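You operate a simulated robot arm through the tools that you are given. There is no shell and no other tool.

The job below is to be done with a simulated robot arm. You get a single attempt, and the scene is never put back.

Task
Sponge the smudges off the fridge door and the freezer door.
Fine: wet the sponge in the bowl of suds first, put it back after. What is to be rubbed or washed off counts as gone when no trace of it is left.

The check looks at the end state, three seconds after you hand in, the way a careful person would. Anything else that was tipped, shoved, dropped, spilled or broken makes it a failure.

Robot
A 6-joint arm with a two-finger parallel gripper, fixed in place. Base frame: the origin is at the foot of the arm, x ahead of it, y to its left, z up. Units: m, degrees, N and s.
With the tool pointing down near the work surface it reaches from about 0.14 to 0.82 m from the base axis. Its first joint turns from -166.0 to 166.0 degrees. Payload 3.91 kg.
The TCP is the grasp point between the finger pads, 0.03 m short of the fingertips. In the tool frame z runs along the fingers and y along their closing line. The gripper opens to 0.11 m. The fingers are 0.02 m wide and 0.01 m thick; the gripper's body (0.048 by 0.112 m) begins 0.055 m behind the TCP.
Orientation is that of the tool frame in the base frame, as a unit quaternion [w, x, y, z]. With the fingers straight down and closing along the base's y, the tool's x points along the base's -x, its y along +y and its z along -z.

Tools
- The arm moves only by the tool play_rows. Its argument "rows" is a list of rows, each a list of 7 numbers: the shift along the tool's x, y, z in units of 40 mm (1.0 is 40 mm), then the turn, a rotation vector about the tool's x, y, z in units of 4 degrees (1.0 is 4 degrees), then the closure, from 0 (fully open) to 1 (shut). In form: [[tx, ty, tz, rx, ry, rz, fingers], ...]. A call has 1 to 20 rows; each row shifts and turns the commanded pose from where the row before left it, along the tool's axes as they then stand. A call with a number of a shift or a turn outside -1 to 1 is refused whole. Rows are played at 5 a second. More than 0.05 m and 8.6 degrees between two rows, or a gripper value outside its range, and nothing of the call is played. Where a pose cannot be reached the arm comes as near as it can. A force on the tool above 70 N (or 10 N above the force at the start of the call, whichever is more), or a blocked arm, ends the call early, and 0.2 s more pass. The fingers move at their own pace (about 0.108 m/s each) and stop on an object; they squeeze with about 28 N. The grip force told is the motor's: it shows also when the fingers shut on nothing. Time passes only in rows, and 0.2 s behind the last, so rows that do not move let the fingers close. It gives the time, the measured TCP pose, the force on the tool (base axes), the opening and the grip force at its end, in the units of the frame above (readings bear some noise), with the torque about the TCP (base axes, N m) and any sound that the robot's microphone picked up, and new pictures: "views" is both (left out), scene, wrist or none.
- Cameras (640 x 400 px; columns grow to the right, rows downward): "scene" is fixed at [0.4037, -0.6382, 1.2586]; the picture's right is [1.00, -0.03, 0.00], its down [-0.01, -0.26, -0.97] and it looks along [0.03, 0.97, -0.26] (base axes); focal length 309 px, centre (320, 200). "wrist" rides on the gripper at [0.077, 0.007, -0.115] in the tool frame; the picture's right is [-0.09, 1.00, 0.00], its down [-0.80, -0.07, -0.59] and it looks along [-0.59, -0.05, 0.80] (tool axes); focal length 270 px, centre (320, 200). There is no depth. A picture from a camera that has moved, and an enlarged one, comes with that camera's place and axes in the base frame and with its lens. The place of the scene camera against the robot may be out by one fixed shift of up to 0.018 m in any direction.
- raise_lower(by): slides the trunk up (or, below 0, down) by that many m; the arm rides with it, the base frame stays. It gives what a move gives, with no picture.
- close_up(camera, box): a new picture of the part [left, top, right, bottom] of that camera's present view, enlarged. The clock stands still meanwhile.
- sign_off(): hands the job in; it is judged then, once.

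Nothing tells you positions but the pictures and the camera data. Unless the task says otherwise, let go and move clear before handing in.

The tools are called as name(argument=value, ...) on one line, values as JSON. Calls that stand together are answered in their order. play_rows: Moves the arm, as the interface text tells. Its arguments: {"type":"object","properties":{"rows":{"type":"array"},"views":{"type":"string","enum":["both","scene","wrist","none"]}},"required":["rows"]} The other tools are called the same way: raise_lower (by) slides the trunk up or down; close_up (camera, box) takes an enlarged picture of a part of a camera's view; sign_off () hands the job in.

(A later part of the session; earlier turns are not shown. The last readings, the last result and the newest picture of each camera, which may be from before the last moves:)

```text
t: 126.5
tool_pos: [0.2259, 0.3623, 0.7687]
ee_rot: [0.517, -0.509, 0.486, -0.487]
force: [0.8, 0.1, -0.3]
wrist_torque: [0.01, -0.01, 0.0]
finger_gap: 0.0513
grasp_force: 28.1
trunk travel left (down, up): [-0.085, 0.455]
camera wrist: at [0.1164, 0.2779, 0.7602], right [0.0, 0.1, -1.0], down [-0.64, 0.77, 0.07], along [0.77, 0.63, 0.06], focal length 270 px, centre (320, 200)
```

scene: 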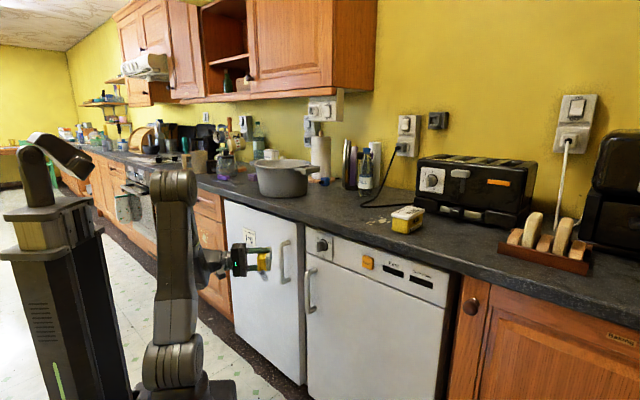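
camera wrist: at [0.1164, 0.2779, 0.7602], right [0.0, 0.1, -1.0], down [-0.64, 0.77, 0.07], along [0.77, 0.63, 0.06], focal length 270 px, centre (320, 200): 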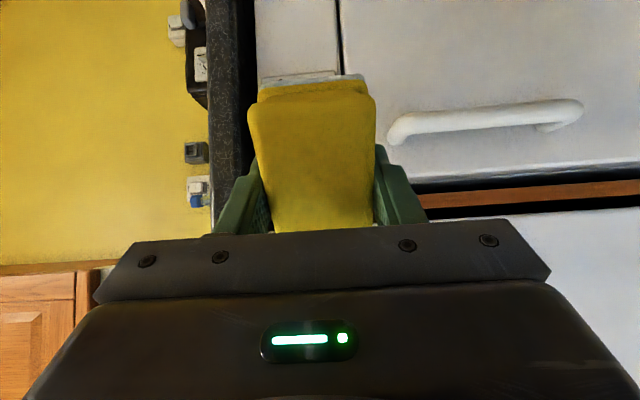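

The swing is halfway with no warnings. Continuing to face the fridge door.

play_rows(rows=[[-0.396, 0, -0.357, 0, -1, 0, 1], [-0.42, 0, -0.328, 0, -1, 0, 1], [-0.442, 0, -0.298, 0, -1, 0, 1], [-0.462, 0, -0.267, 0, -1, 0, 1], [-0.479, 0, -0.234, 0, -1, 0, 1], [-0.494, 0, -0.2, 0, -1, 0, 1], [-0.507, 0, -0.165, 0, -1, 0, 1], [-0.517, 0, -0.129, 0, -1, 0, 1], [-0.525, 0, -0.093, 0, -1, 0, 1], [-0.53, 0, -0.056, 0, -1, 0, 1], [-0.533, 0, -0.019, 0, -0.5, 0, 1]])

close_up(camera="scene", box=[200, 200, 320, 320])

```text
t: 128.9
tool_pos: [0.0571, 0.5275, 0.767]
ee_rot: [0.657, -0.649, 0.27, -0.272]
force: [-0.1, 0.8, 0.1]
wrist_torque: [0.0, -0.01, 0.01]
finger_gap: 0.0508
grasp_force: 27.8
trunk travel left (down, up): [-0.085, 0.455]
camera wrist: at [0.0317, 0.3922, 0.7595], right [-0.05, 0.07, -1.0], down [-0.99, 0.15, 0.06], along [0.15, 0.99, 0.06], focal length 270 px, centre (320, 200)
```

scene: 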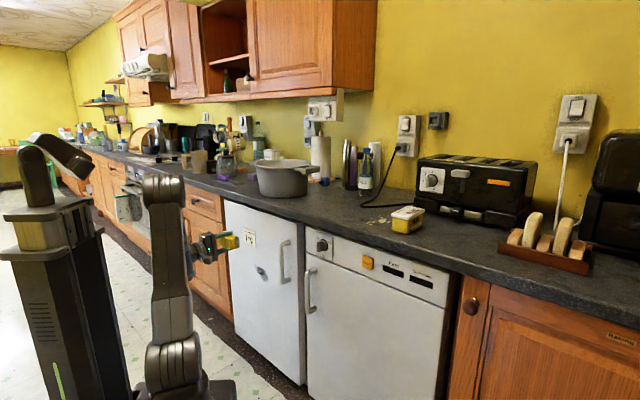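
wrist: 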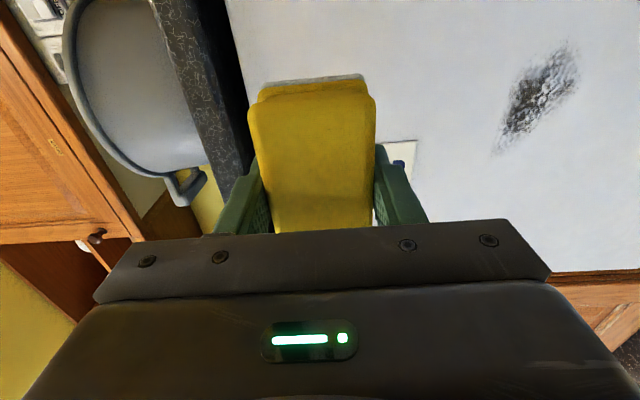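

```text
3.33 times, centred on (260, 260) of scene
camera zoom: at [0.4037, -0.6382, 1.2586], right [1.0, -0.03, 0.0], down [-0.01, -0.26, -0.97], along [0.03, 0.97, -0.26], focal length 1031 px, centre (520, 0)
```

zoom: 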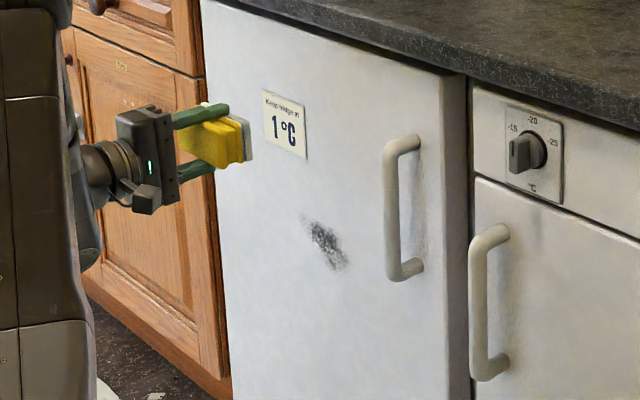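

I'm facing the fridge door; the smudge spans about u −0.42 to −0.30 and z 0.505–0.58, below and left of the handle. I'll lower to its height, line up and approach.

play_rows(rows=[[-0.15, 0.6, 0, 0, 0, 0, 1], [-0.15, 0.7, 0, 0, 0, 0, 1], [-0.15, 0.7, 0, 0, 0, 0, 1], [-0.15, 0.7, 0, 0, 0, 0, 1], [-0.15, 0.7, 0, 0, 0, 0, 1], [-0.15, 0.7, 0, 0, 0, 0, 1], [-0.15, 0.6, 0, 0, 0, 0, 1], [0, 0.3, 0, 0, 0, 0, 1], [0, 0, 0.7, 0, 0, 0, 1], [0, 0, 0.7, 0, 0, 0, 1], [0, 0, 0.7, 0, 0, 0, 1], [0, 0, 0.6, 0, 0, 0, 1]])

close_up(camera="scene", box=[210, 210, 330, 310])

```text
t: 131.5
tool_pos: [0.1067, 0.6373, 0.5684]
ee_rot: [0.657, -0.649, 0.269, -0.274]
force: [0.7, 0.0, 0.5]
wrist_torque: [-0.03, 0.01, -0.02]
finger_gap: 0.051
grasp_force: 27.8
trunk travel left (down, up): [-0.085, 0.455]
camera wrist: at [0.0813, 0.5004, 0.5605], right [-0.05, 0.07, -1.0], down [-0.99, 0.15, 0.06], along [0.15, 0.99, 0.06], focal length 270 px, centre (320, 200)
```

scene: 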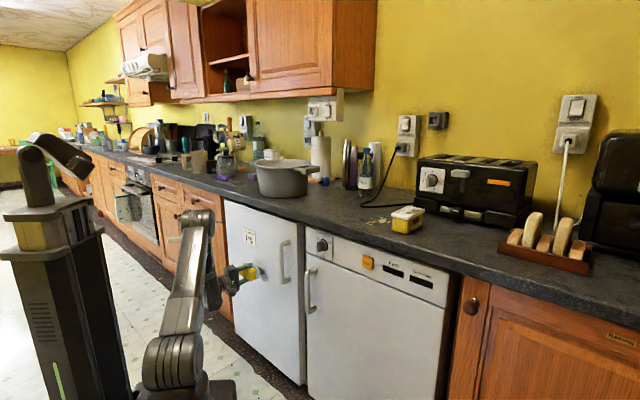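
wrist: 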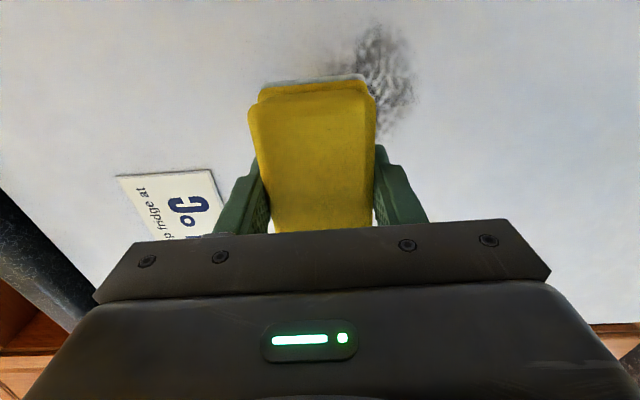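

```text
4.00 times, centred on (270, 260) of scene
camera zoom: at [0.4037, -0.6382, 1.2586], right [1.0, -0.03, 0.0], down [-0.01, -0.26, -0.97], along [0.03, 0.97, -0.26], focal length 1238 px, centre (520, -40)
```

zoom: 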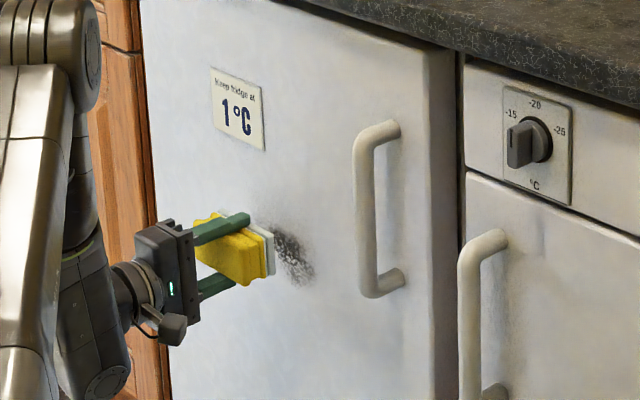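

The sponge is right in front of the fridge smudge. Creeping in to contact.

play_rows(rows=[[0, 0, 0.25, 0, 0, 0, 1], [0, 0, 0.25, 0, 0, 0, 1], [0, 0, 0.2, 0, 0, 0, 1]], views="none")

play_rows(rows=[[0, 0, 0.05, 0, 0, 0, 1], [0, 0, 0.05, 0, 0, 0, 1]], views="none")

play_rows(rows=[[0, 0, 0.04, 0, 0, 0, 1]], views="none")

play_rows(rows=[[0, 0, 0.04, 0, 0, 0, 1]], views="none")

```text
t: 132.3
tool_pos: [0.1274, 0.6558, 0.5703]
ee_rot: [0.657, -0.649, 0.269, -0.273]
force: [0.2, 1.1, -0.8]
wrist_torque: [-0.02, 0.01, 0.02]
finger_gap: 0.0514
grasp_force: 27.9
trunk travel left (down, up): [-0.085, 0.455]
```

```text
t: 132.9
tool_pos: [0.1296, 0.6585, 0.5702]
ee_rot: [0.657, -0.649, 0.269, -0.273]
force: [-0.2, 0.3, -0.4]
wrist_torque: [0.0, -0.03, -0.02]
finger_gap: 0.0511
grasp_force: 28.3
trunk travel left (down, up): [-0.085, 0.455]
```

```text
t: 133.3
tool_pos: [0.1306, 0.6592, 0.5684]
ee_rot: [0.657, -0.65, 0.269, -0.273]
force: [-1.0, -0.7, 0.2]
wrist_torque: [0.0, 0.03, 0.01]
finger_gap: 0.0513
grasp_force: 27.8
trunk travel left (down, up): [-0.085, 0.455]
```

```text
t: 133.7
tool_pos: [0.1315, 0.6601, 0.5698]
ee_rot: [0.657, -0.649, 0.27, -0.272]
force: [0.3, 0.2, 1.1]
wrist_torque: [0.0, 0.0, 0.01]
finger_gap: 0.0514
grasp_force: 28.5
trunk travel left (down, up): [-0.085, 0.455]
```

Still free at n ≈ 0.560. A few more small steps.

play_rows(rows=[[0, 0, 0.04, 0, 0, 0, 1], [0, 0, 0.04, 0, 0, 0, 1]], views="none")

play_rows(rows=[[0, 0, 0.03, 0, 0, 0, 1]], views="none")

play_rows(rows=[[0, 0, 0.03, 0, 0, 0, 1]], views="none")

```text
t: 134.3
tool_pos: [0.1349, 0.6611, 0.5701]
ee_rot: [0.657, -0.649, 0.27, -0.273]
force: [-0.2, -0.5, -0.6]
wrist_torque: [0.0, -0.01, 0.0]
finger_gap: 0.051
grasp_force: 28.3
trunk travel left (down, up): [-0.085, 0.455]
```

```text
t: 134.7
tool_pos: [0.1352, 0.6619, 0.5705]
ee_rot: [0.657, -0.649, 0.27, -0.273]
force: [0.5, 0.1, -0.8]
wrist_torque: [0.0, 0.0, 0.0]
finger_gap: 0.0511
grasp_force: 27.8
trunk travel left (down, up): [-0.085, 0.455]
```

```text
t: 135.1
tool_pos: [0.1371, 0.6637, 0.569]
ee_rot: [0.657, -0.649, 0.27, -0.273]
force: [0.7, 0.8, -0.1]
wrist_torque: [0.01, 0.03, 0.01]
finger_gap: 0.0511
grasp_force: 27.9
trunk travel left (down, up): [-0.085, 0.455]
```

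close_up(camera="scene", box=[225, 235, 305, 295])

play_rows(rows=[[0, 0, 0.03, 0, 0, 0, 1], [0, 0, 0.03, 0, 0, 0, 1]], views="none")

play_rows(rows=[[0, 0, 0.03, 0, 0, 0, 1], [0, 0, 0.02, 0, 0, 0, 1]], views="none")

```text
6.67 times, centred on (265, 265) of scene
camera zoom: at [0.4037, -0.6382, 1.2586], right [1.0, -0.03, 0.0], down [-0.01, -0.26, -0.97], along [0.03, 0.97, -0.26], focal length 2062 px, centre (687, -233)
```

zoom: 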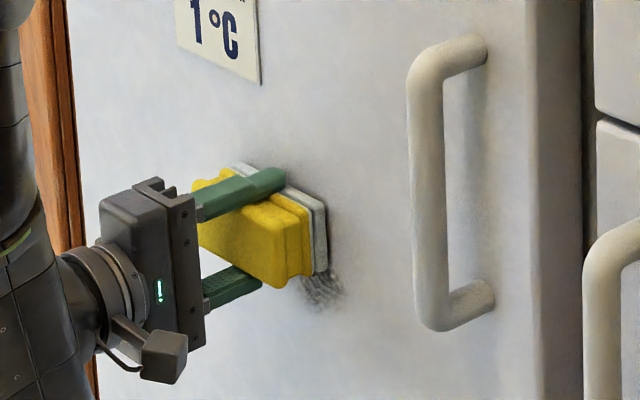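

```text
t: 135.7
tool_pos: [0.1377, 0.6642, 0.569]
ee_rot: [0.657, -0.649, 0.27, -0.273]
force: [-2.4, -2.5, -0.1]
wrist_torque: [-0.06, 0.04, -0.11]
finger_gap: 0.0511
grasp_force: 28.2
trunk travel left (down, up): [-0.085, 0.455]
```

```text
t: 136.3
tool_pos: [0.1383, 0.6661, 0.5693]
ee_rot: [0.657, -0.649, 0.269, -0.273]
force: [-12.0, -13.7, -1.5]
wrist_torque: [-0.36, 0.33, -0.84]
finger_gap: 0.0512
grasp_force: 28.3
trunk travel left (down, up): [-0.085, 0.455]
```

Contact at about 18 N, but the torque shows only the lower right corner touching. I'll back off a hair, adjust pitch and yaw by about a degree, and press again.

play_rows(rows=[[0, 0, -0.05, 0, 0, 0, 1], [0, 0, 0, -0.17, 0.3, 0, 1], [0, 0, 0.05, 0, 0, 0, 1], [0, 0, 0, 0, 0, 0, 1]], views="none")

```text
t: 137.3
tool_pos: [0.1395, 0.6673, 0.5711]
ee_rot: [0.651, -0.65, 0.276, -0.278]
force: [-17.1, -20.7, -0.9]
wrist_torque: [-0.06, 0.0, 0.4]
finger_gap: 0.051
grasp_force: 27.2
trunk travel left (down, up): [-0.085, 0.455]
```

Now nearly flat, at 27 N. A small trim and slightly less pressure, then I'll rub downward.

play_rows(rows=[[0, 0, -0.015, 0, -0.08, 0, 1], [0, 0, 0, 0, 0, 0, 1]], views="none")

play_rows(rows=[[0, 0.2, 0, 0, 0, 0, 1], [0, 0.2, 0, 0, 0, 0, 1], [0, 0.2, 0, 0, 0, 0, 1]], views="none")

close_up(camera="scene", box=[225, 235, 305, 295])

```text
t: 137.9
tool_pos: [0.1384, 0.6664, 0.571]
ee_rot: [0.652, -0.651, 0.275, -0.276]
force: [-17.5, -14.7, -2.7]
wrist_torque: [-0.03, 0.11, -0.39]
finger_gap: 0.0512
grasp_force: 28.6
trunk travel left (down, up): [-0.085, 0.455]
```

```text
t: 138.7
tool_pos: [0.138, 0.6659, 0.5468]
ee_rot: [0.651, -0.65, 0.276, -0.277]
force: [-14.2, -13.9, 12.9]
wrist_torque: [0.24, -0.32, -0.02]
finger_gap: 0.0512
grasp_force: 28.0
trunk travel left (down, up): [-0.085, 0.455]
```

```text
6.67 times, centred on (265, 265) of scene
camera zoom: at [0.4037, -0.6382, 1.2586], right [1.0, -0.03, 0.0], down [-0.01, -0.26, -0.97], along [0.03, 0.97, -0.26], focal length 2062 px, centre (687, -233)
```

zoom: 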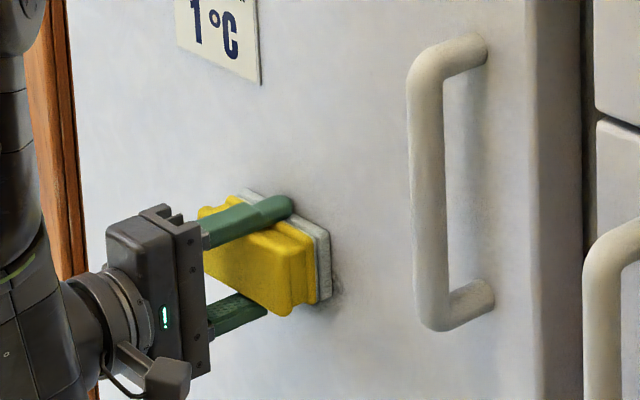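

Pressure about 20 N and flat contact. Continuing the downward stroke past the bottom of the smudge.

play_rows(rows=[[0, 0.25, 0, 0, 0, 0, 1], [0, 0.25, 0, 0, 0, 0, 1], [0, 0.25, 0, 0, 0, 0, 1]], views="none")

play_rows(rows=[[0, 0.25, 0, 0, 0, 0, 1], [0, 0.25, 0, 0, 0, 0, 1], [0, 0.25, 0, 0, 0, 0, 1]], views="none")

close_up(camera="scene", box=[225, 235, 305, 295])

```text
t: 139.5
tool_pos: [0.1404, 0.665, 0.5153]
ee_rot: [0.651, -0.65, 0.277, -0.277]
force: [-10.0, -9.7, 7.4]
wrist_torque: [0.09, -0.17, -0.06]
finger_gap: 0.051
grasp_force: 27.8
trunk travel left (down, up): [-0.085, 0.455]
```

```text
t: 140.3
tool_pos: [0.139, 0.6654, 0.4864]
ee_rot: [-0.65, 0.652, -0.276, 0.276]
force: [-7.8, -7.4, 5.0]
wrist_torque: [0.01, -0.14, -0.09]
finger_gap: 0.0512
grasp_force: 27.4
trunk travel left (down, up): [-0.085, 0.455]
```

```text
6.67 times, centred on (265, 265) of scene
camera zoom: at [0.4037, -0.6382, 1.2586], right [1.0, -0.03, 0.0], down [-0.01, -0.26, -0.97], along [0.03, 0.97, -0.26], focal length 2062 px, centre (687, -233)
```

zoom: 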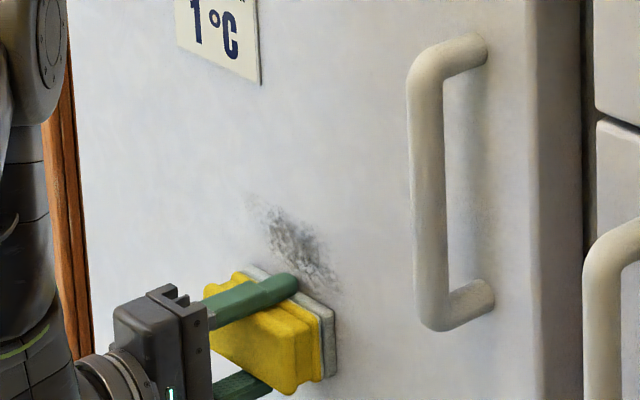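

The smudge is fading but not gone. I'll shift 2 cm right, press a bit more, and sweep back up.

play_rows(rows=[[0.25, 0, 0.01, 0, 0, 0, 1], [0.25, 0, 0.01, 0, 0, 0, 1], [0, -0.2, 0, 0, 0, 0, 1], [0, -0.25, 0, 0, 0, 0, 1]], views="none")

play_rows(rows=[[0, -0.25, 0, 0, 0, 0, 1], [0, -0.25, 0, 0, 0, 0, 1], [0, -0.25, 0, 0, 0, 0, 1], [0, -0.25, 0, 0, 0, 0, 1]], views="none")

play_rows(rows=[[0, -0.25, 0, 0, 0, 0, 1], [0, -0.25, 0, 0, 0, 0, 1], [0, -0.25, 0, 0, 0, 0, 1], [0, -0.25, 0, 0, 0, 0, 1]], views="none")

close_up(camera="scene", box=[225, 235, 305, 295])

```text
t: 141.3
tool_pos: [0.1549, 0.6523, 0.5015]
ee_rot: [-0.651, 0.651, -0.276, 0.277]
force: [-12.5, -13.8, -12.9]
wrist_torque: [-0.19, 0.09, 0.17]
finger_gap: 0.0511
grasp_force: 27.9
trunk travel left (down, up): [-0.085, 0.455]
```

```text
t: 142.3
tool_pos: [0.1539, 0.6506, 0.5434]
ee_rot: [0.651, -0.651, 0.275, -0.277]
force: [-17.4, -18.2, -15.1]
wrist_torque: [-0.27, 0.26, -0.03]
finger_gap: 0.0511
grasp_force: 27.6
trunk travel left (down, up): [-0.085, 0.455]
```

```text
t: 143.3
tool_pos: [0.1537, 0.6527, 0.5837]
ee_rot: [0.651, -0.651, 0.275, -0.276]
force: [-22.9, -21.2, -19.6]
wrist_torque: [-0.43, 0.39, 0.04]
finger_gap: 0.051
grasp_force: 28.4
trunk travel left (down, up): [-0.085, 0.455]
```

```text
6.67 times, centred on (265, 265) of scene
camera zoom: at [0.4037, -0.6382, 1.2586], right [1.0, -0.03, 0.0], down [-0.01, -0.26, -0.97], along [0.03, 0.97, -0.26], focal length 2062 px, centre (687, -233)
```

zoom: 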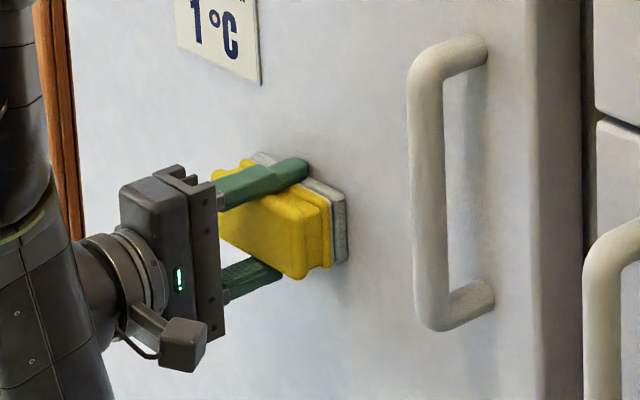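

The area below the sponge looks clean now. I'll do another down-stroke with slightly less pressure, then cover the left part.

play_rows(rows=[[0, 0.2, -0.015, 0, 0, 0, 1], [0, 0.25, 0, 0, 0, 0, 1], [0, 0.25, 0, 0, 0, 0, 1], [0, 0.25, 0, 0, 0, 0, 1], [0, 0.25, 0, 0, 0, 0, 1]], views="none")

play_rows(rows=[[0, 0.25, 0, 0, 0, 0, 1], [0, 0.25, 0, 0, 0, 0, 1], [0, 0.25, 0, 0, 0, 0, 1], [0, 0.25, 0, 0, 0, 0, 1], [0, 0.2, 0, 0, 0, 0, 1]], views="none")

close_up(camera="scene", box=[225, 235, 305, 295])

```text
t: 144.5
tool_pos: [0.1553, 0.6523, 0.5365]
ee_rot: [0.651, -0.651, 0.275, -0.276]
force: [-11.9, -11.8, 10.9]
wrist_torque: [0.17, -0.19, 0.03]
finger_gap: 0.0511
grasp_force: 28.3
trunk travel left (down, up): [-0.085, 0.455]
```

```text
t: 145.7
tool_pos: [0.1529, 0.6519, 0.4874]
ee_rot: [-0.651, 0.651, -0.277, 0.276]
force: [-0.2, -0.4, -1.0]
wrist_torque: [0.02, 0.0, 0.01]
finger_gap: 0.051
grasp_force: 27.8
trunk travel left (down, up): [-0.085, 0.455]
```

```text
6.67 times, centred on (265, 265) of scene
camera zoom: at [0.4037, -0.6382, 1.2586], right [1.0, -0.03, 0.0], down [-0.01, -0.26, -0.97], along [0.03, 0.97, -0.26], focal length 2062 px, centre (687, -233)
```

zoom: 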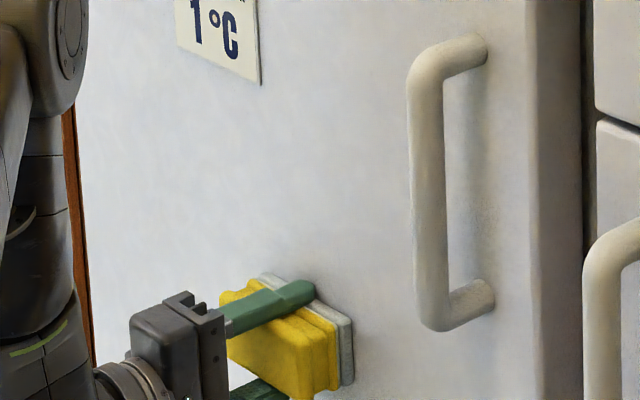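

The area looks clean. For good measure I'll go over the left margin too: shift left, press, and sweep up.

play_rows(rows=[[-0.3, 0, 0, 0, 0, 0, 1], [-0.3, 0, 0, 0, 0, 0, 1], [-0.3, 0, 0, 0, 0, 0, 1], [-0.25, 0, 0.02, 0, 0, 0, 1], [0, 0, 0.02, 0, 0, 0, 1]], views="none")

play_rows(rows=[[0, -0.25, 0, 0, 0, 0, 1], [0, -0.25, 0, 0, 0, 0, 1], [0, -0.25, 0, 0, 0, 0, 1], [0, -0.25, 0, 0, 0, 0, 1]], views="none")

```text
t: 146.9
tool_pos: [0.122, 0.6846, 0.489]
ee_rot: [-0.65, 0.652, -0.275, 0.277]
force: [-13.4, -46.1, -1.8]
wrist_torque: [0.65, -0.31, -0.43]
finger_gap: 0.0511
grasp_force: 27.8
trunk travel left (down, up): [-0.085, 0.455]
```

```text
t: 147.9
tool_pos: [0.1198, 0.6849, 0.5262]
ee_rot: [-0.651, 0.652, -0.273, 0.276]
force: [-37.1, -36.6, -23.9]
wrist_torque: [0.06, -0.33, 0.46]
finger_gap: 0.0509
grasp_force: 28.5
trunk travel left (down, up): [-0.085, 0.455]
```

That is too much pressure (about 50 N); easing off at once.

play_rows(rows=[[0, 0, -0.04, 0, 0, 0, 1], [0, 0, 0, 0, 0, 0, 1]], views="wrist")

close_up(camera="scene", box=[215, 235, 295, 295])

```text
t: 148.5
tool_pos: [0.1202, 0.684, 0.528]
ee_rot: [0.652, -0.65, 0.275, -0.277]
force: [-29.5, -23.7, -15.4]
wrist_torque: [-1.02, 0.68, 0.56]
finger_gap: 0.0512
grasp_force: 28.4
trunk travel left (down, up): [-0.085, 0.455]
camera wrist: at [0.0929, 0.5493, 0.5214], right [-0.06, 0.06, -1.0], down [-0.98, 0.16, 0.07], along [0.17, 0.98, 0.05], focal length 270 px, centre (320, 200)
```

wrist: 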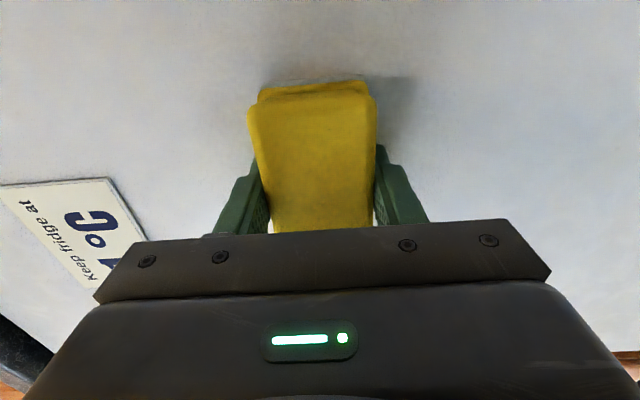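

```text
6.67 times, centred on (255, 265) of scene
camera zoom: at [0.4037, -0.6382, 1.2586], right [1.0, -0.03, 0.0], down [-0.01, -0.26, -0.97], along [0.03, 0.97, -0.26], focal length 2062 px, centre (753, -233)
```

zoom: 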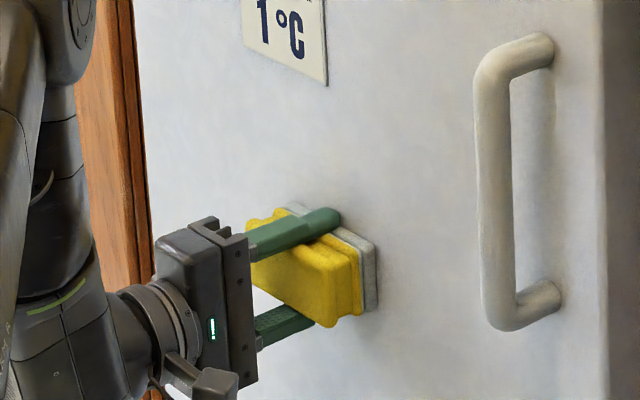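

The fingertips are now nearly level with the sponge face, so pushing harder isn't useful. I'll back off and inspect the fridge door.

play_rows(rows=[[0, 0, -0.1, 0, 0, 0, 1], [0, 0, -0.7, 0, 0, 0, 1], [0, 0, -0.8, 0, 0, 0, 1], [0, 0, -0.8, 0, 0, 0, 1], [0, 0, -0.8, 0, 0, 0, 1]])

close_up(camera="scene", box=[215, 215, 315, 305])

close_up(camera="wrist", box=[160, 0, 560, 250])

```text
t: 149.7
tool_pos: [0.0292, 0.5956, 0.5282]
ee_rot: [0.651, -0.651, 0.275, -0.277]
force: [-0.5, 0.4, 0.0]
wrist_torque: [0.03, -0.03, 0.03]
finger_gap: 0.0509
grasp_force: 27.6
trunk travel left (down, up): [-0.085, 0.455]
camera wrist: at [0.001, 0.4598, 0.5222], right [-0.06, 0.06, -1.0], down [-0.98, 0.16, 0.07], along [0.17, 0.98, 0.05], focal length 270 px, centre (320, 200)
```

scene: 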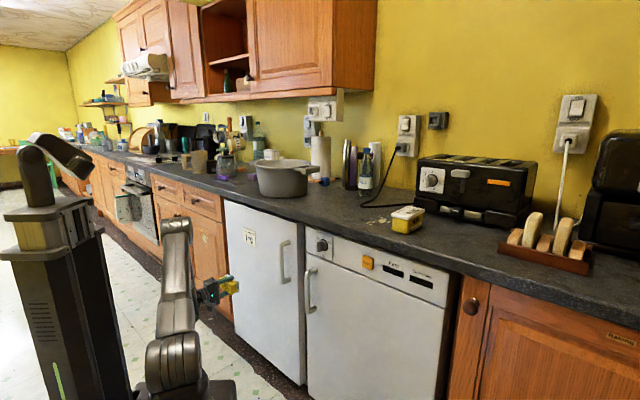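
wrist: 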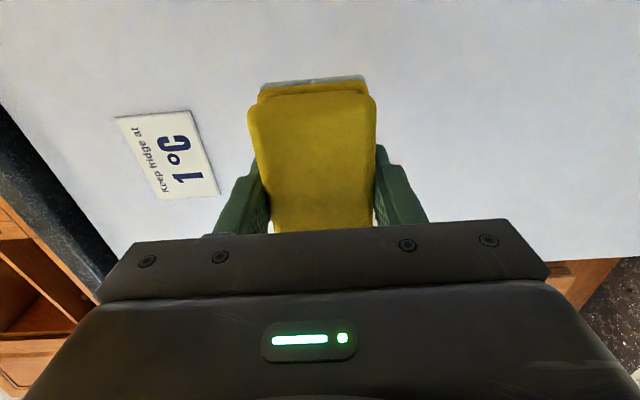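

```text
4.44 times, centred on (265, 260) of scene
camera zoom: at [0.4037, -0.6382, 1.2586], right [1.0, -0.03, 0.0], down [-0.01, -0.26, -0.97], along [0.03, 0.97, -0.26], focal length 1375 px, centre (564, -67)
```

zoom: 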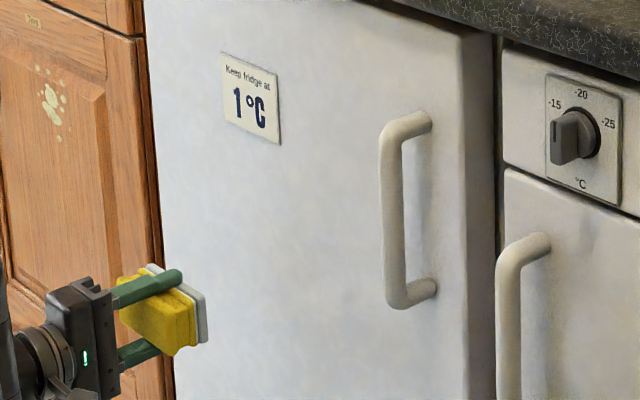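

```text
1.60 times, centred on (360, 125) of wrist
camera zoom: at [0.001, 0.4598, 0.5222], right [-0.06, 0.06, -1.0], down [-0.98, 0.16, 0.07], along [0.17, 0.98, 0.05], focal length 432 px, centre (256, 320)
```

zoom: 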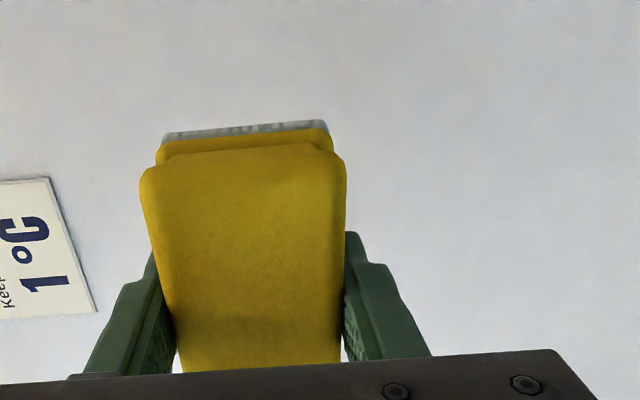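

Both doors look clean from here. Let me zoom in closely on the two spots for any faint traces.

close_up(camera="scene", box=[240, 245, 290, 290])

close_up(camera="scene", box=[335, 290, 415, 360])

close_up(camera="scene", box=[215, 195, 455, 400])

close_up(camera="scene", box=[180, 260, 260, 320])

```text
8.89 times, centred on (265, 268) of scene
camera zoom: at [0.4037, -0.6382, 1.2586], right [1.0, -0.03, 0.0], down [-0.01, -0.26, -0.97], along [0.03, 0.97, -0.26], focal length 2750 px, centre (809, -400)
```

zoom: 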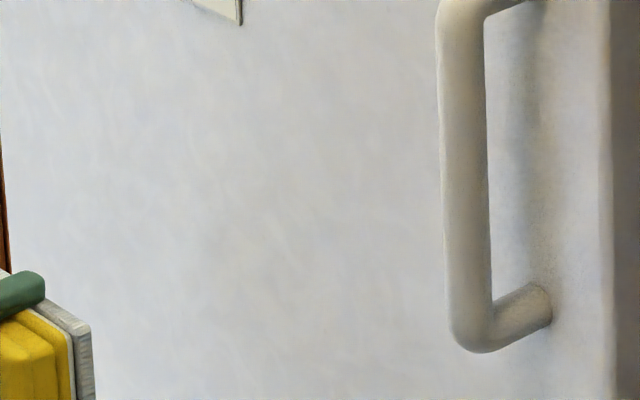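

```text
5.71 times, centred on (375, 325) of scene
camera zoom: at [0.4037, -0.6382, 1.2586], right [1.0, -0.03, 0.0], down [-0.01, -0.26, -0.97], along [0.03, 0.97, -0.26], focal length 1768 px, centre (6, -514)
```

zoom: 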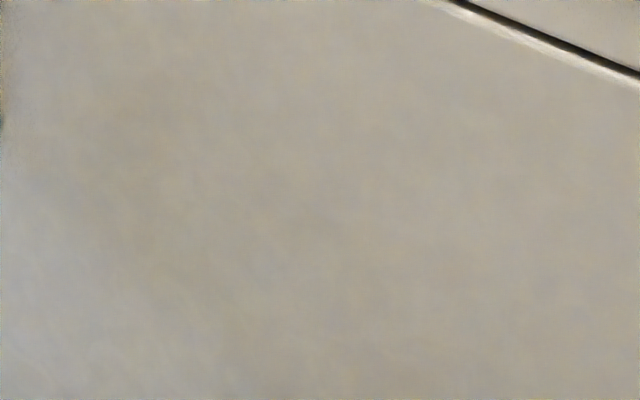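

```text
1.95 times, centred on (335, 298) of scene
camera zoom: at [0.4037, -0.6382, 1.2586], right [1.0, -0.03, 0.0], down [-0.01, -0.26, -0.97], along [0.03, 0.97, -0.26], focal length 604 px, centre (291, 10)
```

zoom: 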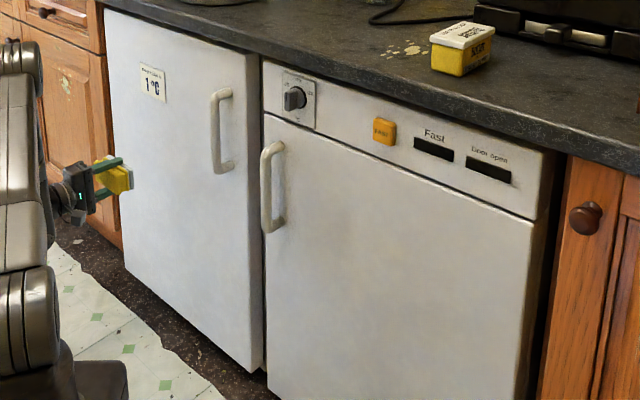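

```text
6.67 times, centred on (220, 290) of scene
camera zoom: at [0.4037, -0.6382, 1.2586], right [1.0, -0.03, 0.0], down [-0.01, -0.26, -0.97], along [0.03, 0.97, -0.26], focal length 2062 px, centre (987, -400)
```

zoom: 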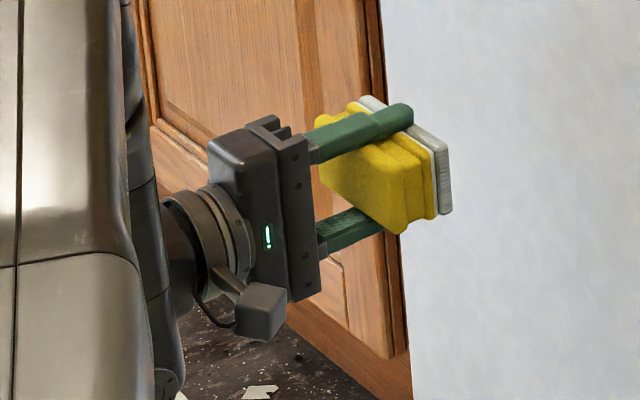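

close_up(camera="wrist", box=[200, 0, 440, 90])

close_up(camera="scene", box=[250, 255, 282, 285])

```text
2.67 times, centred on (320, 45) of wrist
camera zoom: at [0.001, 0.4598, 0.5222], right [-0.06, 0.06, -1.0], down [-0.98, 0.16, 0.07], along [0.17, 0.98, 0.05], focal length 721 px, centre (320, 613)
```

zoom: 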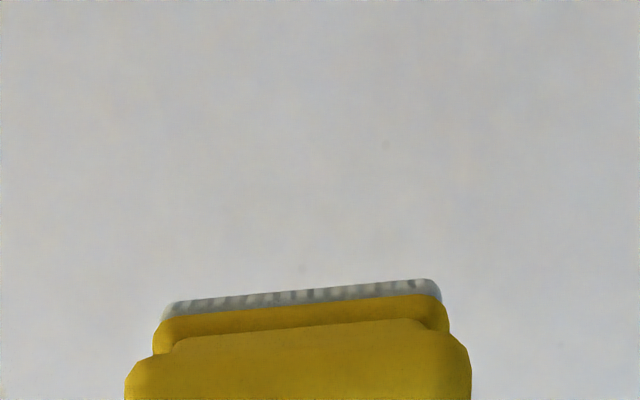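

```text
13.33 times, centred on (266, 270) of scene
camera zoom: at [0.4037, -0.6382, 1.2586], right [1.0, -0.03, 0.0], down [-0.01, -0.26, -0.97], along [0.03, 0.97, -0.26], focal length 4125 px, centre (1040, -733)
```

zoom: 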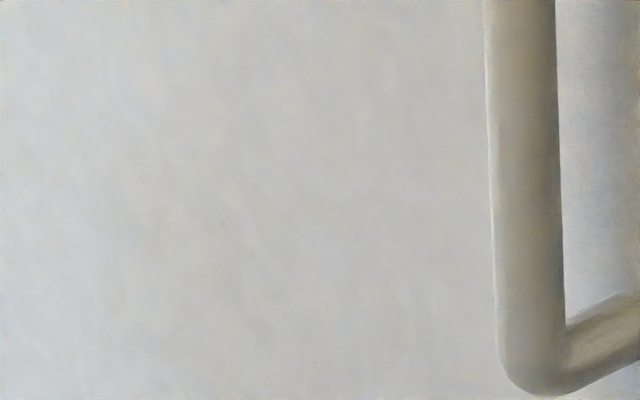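

The door looks clean, but two tiny specks caught my eye in the wrist view. Zooming in on them.

close_up(camera="wrist", box=[304, 30, 384, 80])

close_up(camera="wrist", box=[260, 50, 340, 105])

close_up(camera="wrist", box=[384, 70, 504, 150])

```text
8.00 times, centred on (344, 55) of wrist
camera zoom: at [0.001, 0.4598, 0.5222], right [-0.06, 0.06, -1.0], down [-0.98, 0.16, 0.07], along [0.17, 0.98, 0.05], focal length 2162 px, centre (128, 1360)
```

zoom: 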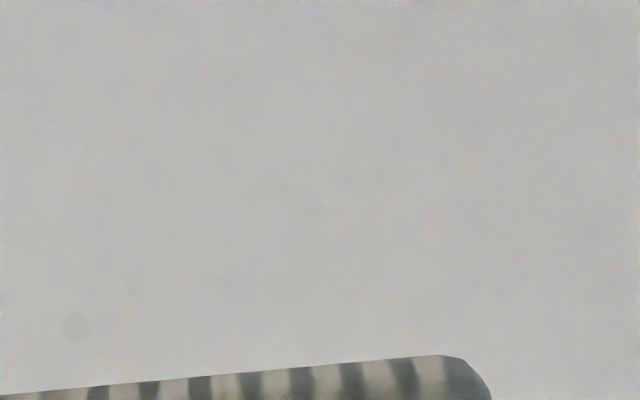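

```text
7.27 times, centred on (300, 78) of wrist
camera zoom: at [0.001, 0.4598, 0.5222], right [-0.06, 0.06, -1.0], down [-0.98, 0.16, 0.07], along [0.17, 0.98, 0.05], focal length 1966 px, centre (466, 1091)
```

zoom: 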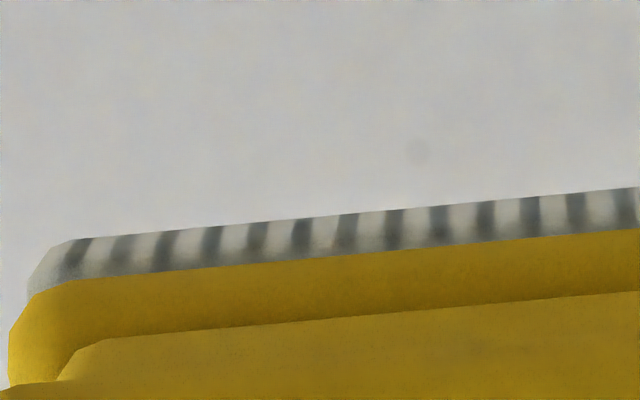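

```text
5.00 times, centred on (444, 110) of wrist
camera zoom: at [0.001, 0.4598, 0.5222], right [-0.06, 0.06, -1.0], down [-0.98, 0.16, 0.07], along [0.17, 0.98, 0.05], focal length 1351 px, centre (-300, 650)
```

zoom: 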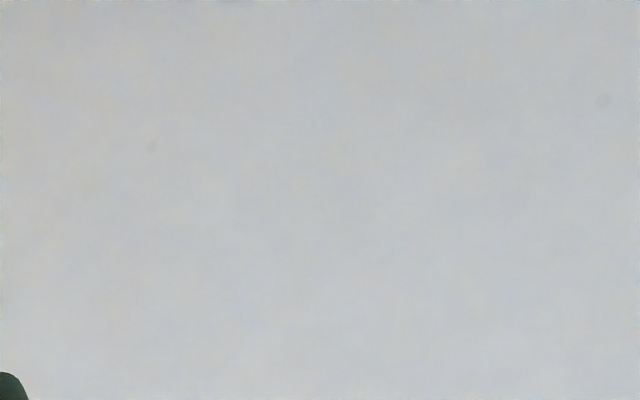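

The faint dots are just paint texture. Checking the remaining part of the fridge spot once more from the wrist camera.

close_up(camera="wrist", box=[230, 0, 350, 75])

close_up(camera="wrist", box=[330, 0, 450, 75])

```text
5.33 times, centred on (290, 38) of wrist
camera zoom: at [0.001, 0.4598, 0.5222], right [-0.06, 0.06, -1.0], down [-0.98, 0.16, 0.07], along [0.17, 0.98, 0.05], focal length 1442 px, centre (480, 1067)
```

zoom: 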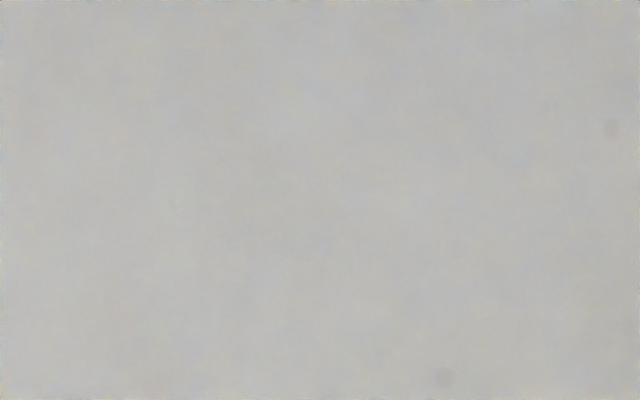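

```text
5.33 times, centred on (390, 38) of wrist
camera zoom: at [0.001, 0.4598, 0.5222], right [-0.06, 0.06, -1.0], down [-0.98, 0.16, 0.07], along [0.17, 0.98, 0.05], focal length 1442 px, centre (-53, 1067)
```

zoom: 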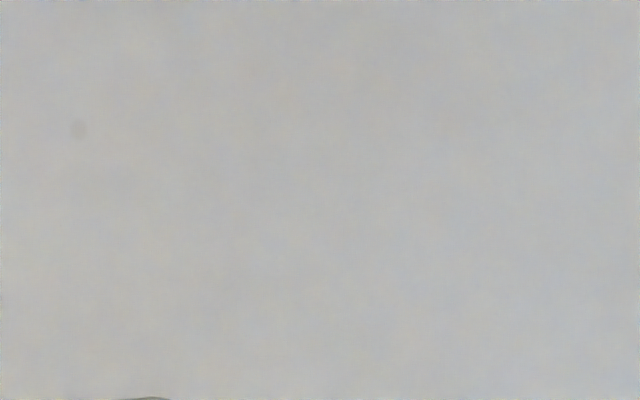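

The doors look clean, but to be thorough I'll give the fridge spot one more gentle pass. Moving back in front of it.

play_rows(rows=[[0.46, -0.4, 0, 0, 0, 0, 1], [0.46, -0.4, 0, 0, 0, 0, 1], [0.46, -0.4, 0, 0, 0, 0, 1], [0, 0, 0.7, 0, 0, 0, 1], [0, 0, 0.7, 0, 0, 0, 1], [0, 0, 0.7, 0, 0, 0, 1], [0, 0, 0.7, 0, 0, 0, 1], [0, 0, 0.2, 0, 0, 0, 1]], views="none")

play_rows(rows=[[0, 0, 0.05, 0, 0, 0, 1], [0, 0, 0.04, 0, 0, 0, 1]], views="none")

```text
t: 151.5
tool_pos: [0.1548, 0.6398, 0.5757]
ee_rot: [0.651, -0.65, 0.277, -0.276]
force: [0.9, -0.2, -1.1]
wrist_torque: [0.0, 0.05, -0.03]
finger_gap: 0.0511
grasp_force: 28.3
trunk travel left (down, up): [-0.085, 0.455]
```

```text
t: 152.1
tool_pos: [0.1547, 0.6423, 0.5758]
ee_rot: [-0.65, 0.652, -0.277, 0.276]
force: [-1.0, 0.1, -0.1]
wrist_torque: [0.01, -0.01, -0.03]
finger_gap: 0.0515
grasp_force: 27.9
trunk travel left (down, up): [-0.085, 0.455]
```

play_rows(rows=[[0, 0, 0.04, 0, 0, 0, 1], [0, 0, 0.04, 0, 0, 0, 1]], views="none")

play_rows(rows=[[0, 0, 0.03, 0, 0, 0, 1], [0, 0, 0, 0, 0, 0, 1]], views="none")

play_rows(rows=[[0, 0, 0.03, 0, 0, 0, 1], [0, 0, 0, 0, 0, 0, 1]], views="none")

```text
t: 152.7
tool_pos: [0.1591, 0.6447, 0.576]
ee_rot: [-0.651, 0.651, -0.276, 0.277]
force: [0.1, 0.4, 0.0]
wrist_torque: [0.0, -0.01, 0.01]
finger_gap: 0.051
grasp_force: 28.3
trunk travel left (down, up): [-0.085, 0.455]
```

```text
t: 153.3
tool_pos: [0.1604, 0.647, 0.5755]
ee_rot: [0.651, -0.651, 0.276, -0.276]
force: [0.3, 0.9, -0.4]
wrist_torque: [-0.01, -0.03, -0.01]
finger_gap: 0.0511
grasp_force: 28.2
trunk travel left (down, up): [-0.085, 0.455]
```

```text
t: 153.9
tool_pos: [0.1611, 0.6447, 0.5755]
ee_rot: [-0.651, 0.652, -0.275, 0.276]
force: [-7.8, -10.8, -1.7]
wrist_torque: [0.05, 0.17, 0.1]
finger_gap: 0.0515
grasp_force: 28.1
trunk travel left (down, up): [-0.085, 0.455]
```

Light contact at 13 N. Sweeping down and back up.

play_rows(rows=[[0, 0.25, 0.004, 0, 0, 0, 1], [0, 0.25, 0.004, 0, 0, 0, 1], [0, 0.25, 0.004, 0, 0, 0, 1], [0, 0.25, 0.004, 0, 0, 0, 1], [0, 0.25, 0.004, 0, 0, 0, 1]], views="none")

play_rows(rows=[[0, 0.25, 0.004, 0, 0, 0, 1], [0, 0.25, 0.004, 0, 0, 0, 1], [0, 0.25, 0.004, 0, 0, 0, 1], [0, 0.2, 0.004, 0, 0, 0, 1]], views="none")

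```text
t: 155.1
tool_pos: [0.1601, 0.645, 0.5257]
ee_rot: [-0.651, 0.651, -0.276, 0.276]
force: [-17.3, -19.8, 8.8]
wrist_torque: [0.01, 0.16, 0.19]
finger_gap: 0.0509
grasp_force: 27.6
trunk travel left (down, up): [-0.085, 0.455]
```

```text
t: 156.1
tool_pos: [0.1592, 0.6468, 0.4907]
ee_rot: [0.654, -0.648, 0.275, -0.276]
force: [-27.0, -23.6, 33.3]
wrist_torque: [0.18, 0.4, 0.39]
finger_gap: 0.0507
grasp_force: 27.8
trunk travel left (down, up): [-0.085, 0.455]
```

Friction rose as the fingertips began to touch, so that's enough rubbing. Backing off and checking the door and the sponge.

play_rows(rows=[[0, 0, -0.1, 0, 0, 0, 1], [0, 0, -0.5, 0, 0, 0, 1], [0, 0, -0.8, 0, 0, 0, 1], [0, 0, -0.8, 0, 0, 0, 1], [0, 0, -0.8, 0, 0, 0, 1], [0, 0, -0.7, 0, 0, 0, 1]])

close_up(camera="scene", box=[225, 230, 305, 300])

close_up(camera="wrist", box=[160, 0, 560, 250])

close_up(camera="scene", box=[200, 255, 280, 315])

```text
t: 157.5
tool_pos: [0.0571, 0.5443, 0.487]
ee_rot: [-0.65, 0.651, -0.277, 0.276]
force: [0.6, -0.7, -1.0]
wrist_torque: [-0.02, -0.03, -0.01]
finger_gap: 0.051
grasp_force: 27.4
trunk travel left (down, up): [-0.085, 0.455]
camera wrist: at [0.0284, 0.4086, 0.4809], right [-0.06, 0.06, -1.0], down [-0.98, 0.16, 0.07], along [0.17, 0.98, 0.05], focal length 270 px, centre (320, 200)
```

scene: 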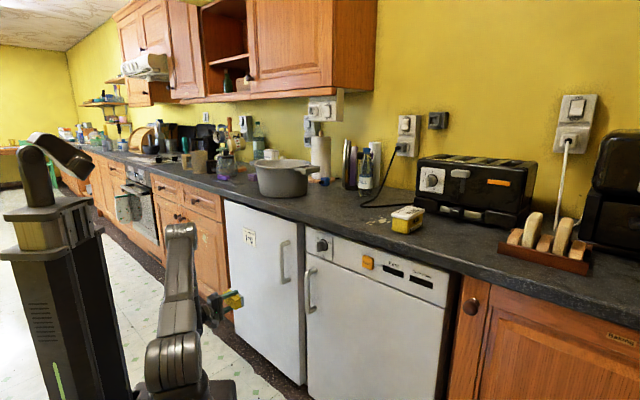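
wrist: 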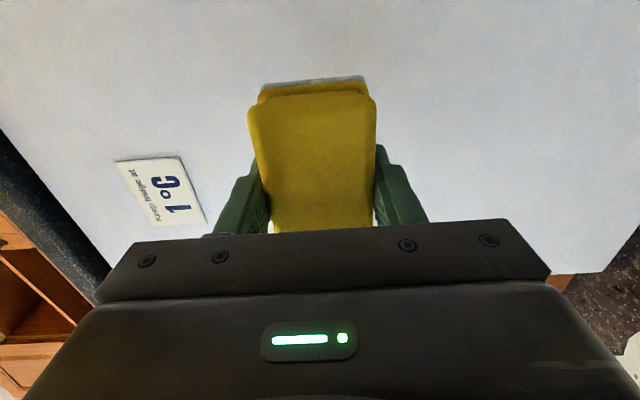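

```text
5.71 times, centred on (265, 265) of scene
camera zoom: at [0.4037, -0.6382, 1.2586], right [1.0, -0.03, 0.0], down [-0.01, -0.26, -0.97], along [0.03, 0.97, -0.26], focal length 1768 px, centre (634, -171)
```

zoom: 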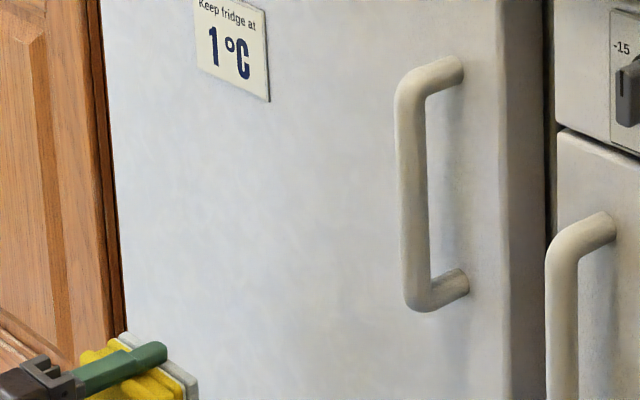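

```text
1.60 times, centred on (360, 125) of wrist
camera zoom: at [0.0284, 0.4086, 0.4809], right [-0.06, 0.06, -1.0], down [-0.98, 0.16, 0.07], along [0.17, 0.98, 0.05], focal length 432 px, centre (256, 320)
```

zoom: 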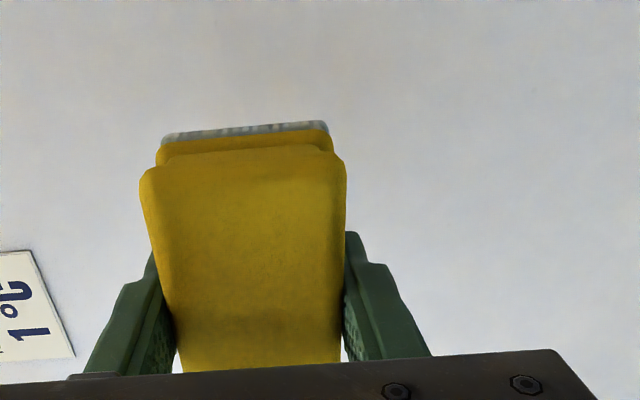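

```text
6.67 times, centred on (240, 285) of scene
camera zoom: at [0.4037, -0.6382, 1.2586], right [1.0, -0.03, 0.0], down [-0.01, -0.26, -0.97], along [0.03, 0.97, -0.26], focal length 2062 px, centre (853, -367)
```

zoom: 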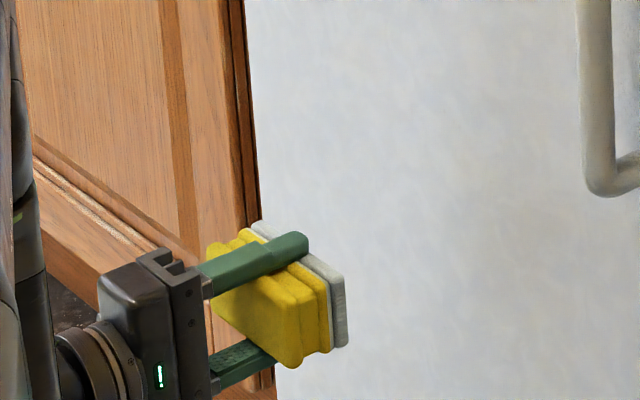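

Both doors are clean and the sponge is still held. Now I'll take the sponge back the same way: up, turn to the right, down-pointing, then over the counter.

play_rows(rows=[[0, -0.6, -0.05, 0, 0, 0, 1], [0, -0.7, -0.05, 0, 0, 0, 1], [0, -0.7, -0.05, 0, 0, 0, 1], [0, -0.7, -0.05, 0, 0, 0, 1], [0, -0.7, -0.05, 0, 0, 0, 1], [0, -0.7, -0.05, 0, 0, 0, 1], [0, -0.7, 0, 0, 0, 0, 1], [0, -0.7, 0, 0, 0, 0, 1], [0, -0.7, 0, 0, 0, 0, 1], [0, -0.7, 0, 0, 0, 0, 1]], views="none")

play_rows(rows=[[0.533, 0, 0, 0, 0.75, 0, 1], [0.53, 0, 0.056, 0, 1, 0, 1], [0.525, 0, 0.093, 0, 1, 0, 1], [0.517, 0, 0.129, 0, 1, 0, 1], [0.507, 0, 0.165, 0, 1, 0, 1], [0.494, 0, 0.2, 0, 1, 0, 1], [0.479, 0, 0.234, 0, 1, 0, 1], [0.462, 0, 0.267, 0, 1, 0, 1], [0.442, 0, 0.298, 0, 1, 0, 1], [0.42, 0, 0.328, 0, 1, 0, 1], [0.396, 0, 0.357, 0, 1, 0, 1]])

```text
t: 159.7
tool_pos: [0.0453, 0.5351, 0.7644]
ee_rot: [-0.65, 0.651, -0.275, 0.277]
force: [1.0, -0.3, -0.6]
wrist_torque: [0.02, 0.01, 0.03]
finger_gap: 0.0512
grasp_force: 28.7
trunk travel left (down, up): [-0.085, 0.455]
```

```text
t: 162.1
tool_pos: [0.2172, 0.3759, 0.764]
ee_rot: [0.505, -0.505, 0.495, -0.496]
force: [0.1, 0.8, -0.4]
wrist_torque: [-0.02, 0.02, 0.0]
finger_gap: 0.0512
grasp_force: 28.2
trunk travel left (down, up): [-0.085, 0.455]
camera wrist: at [0.1054, 0.2963, 0.7574], right [0.0, 0.09, -1.0], down [-0.61, 0.79, 0.07], along [0.79, 0.61, 0.05], focal length 270 px, centre (320, 200)
```

scene: 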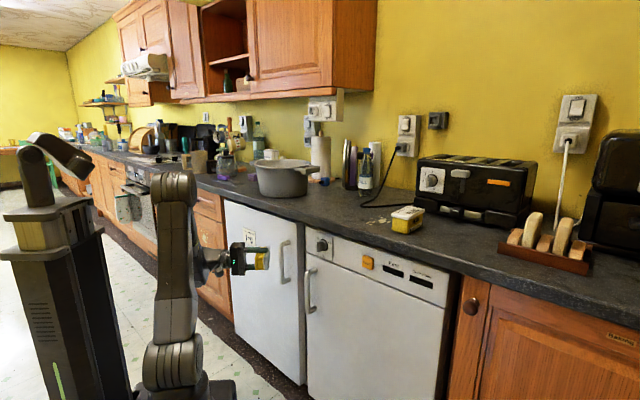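
wrist: 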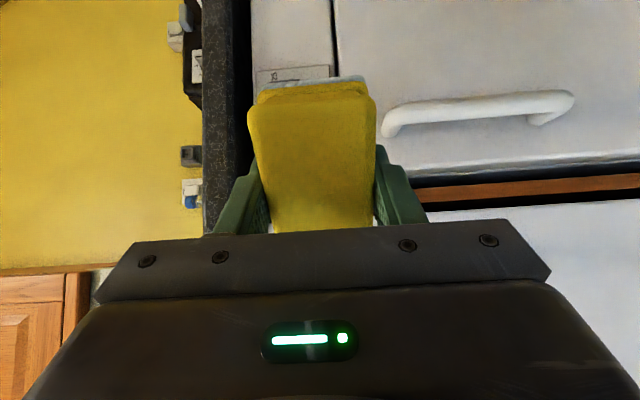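

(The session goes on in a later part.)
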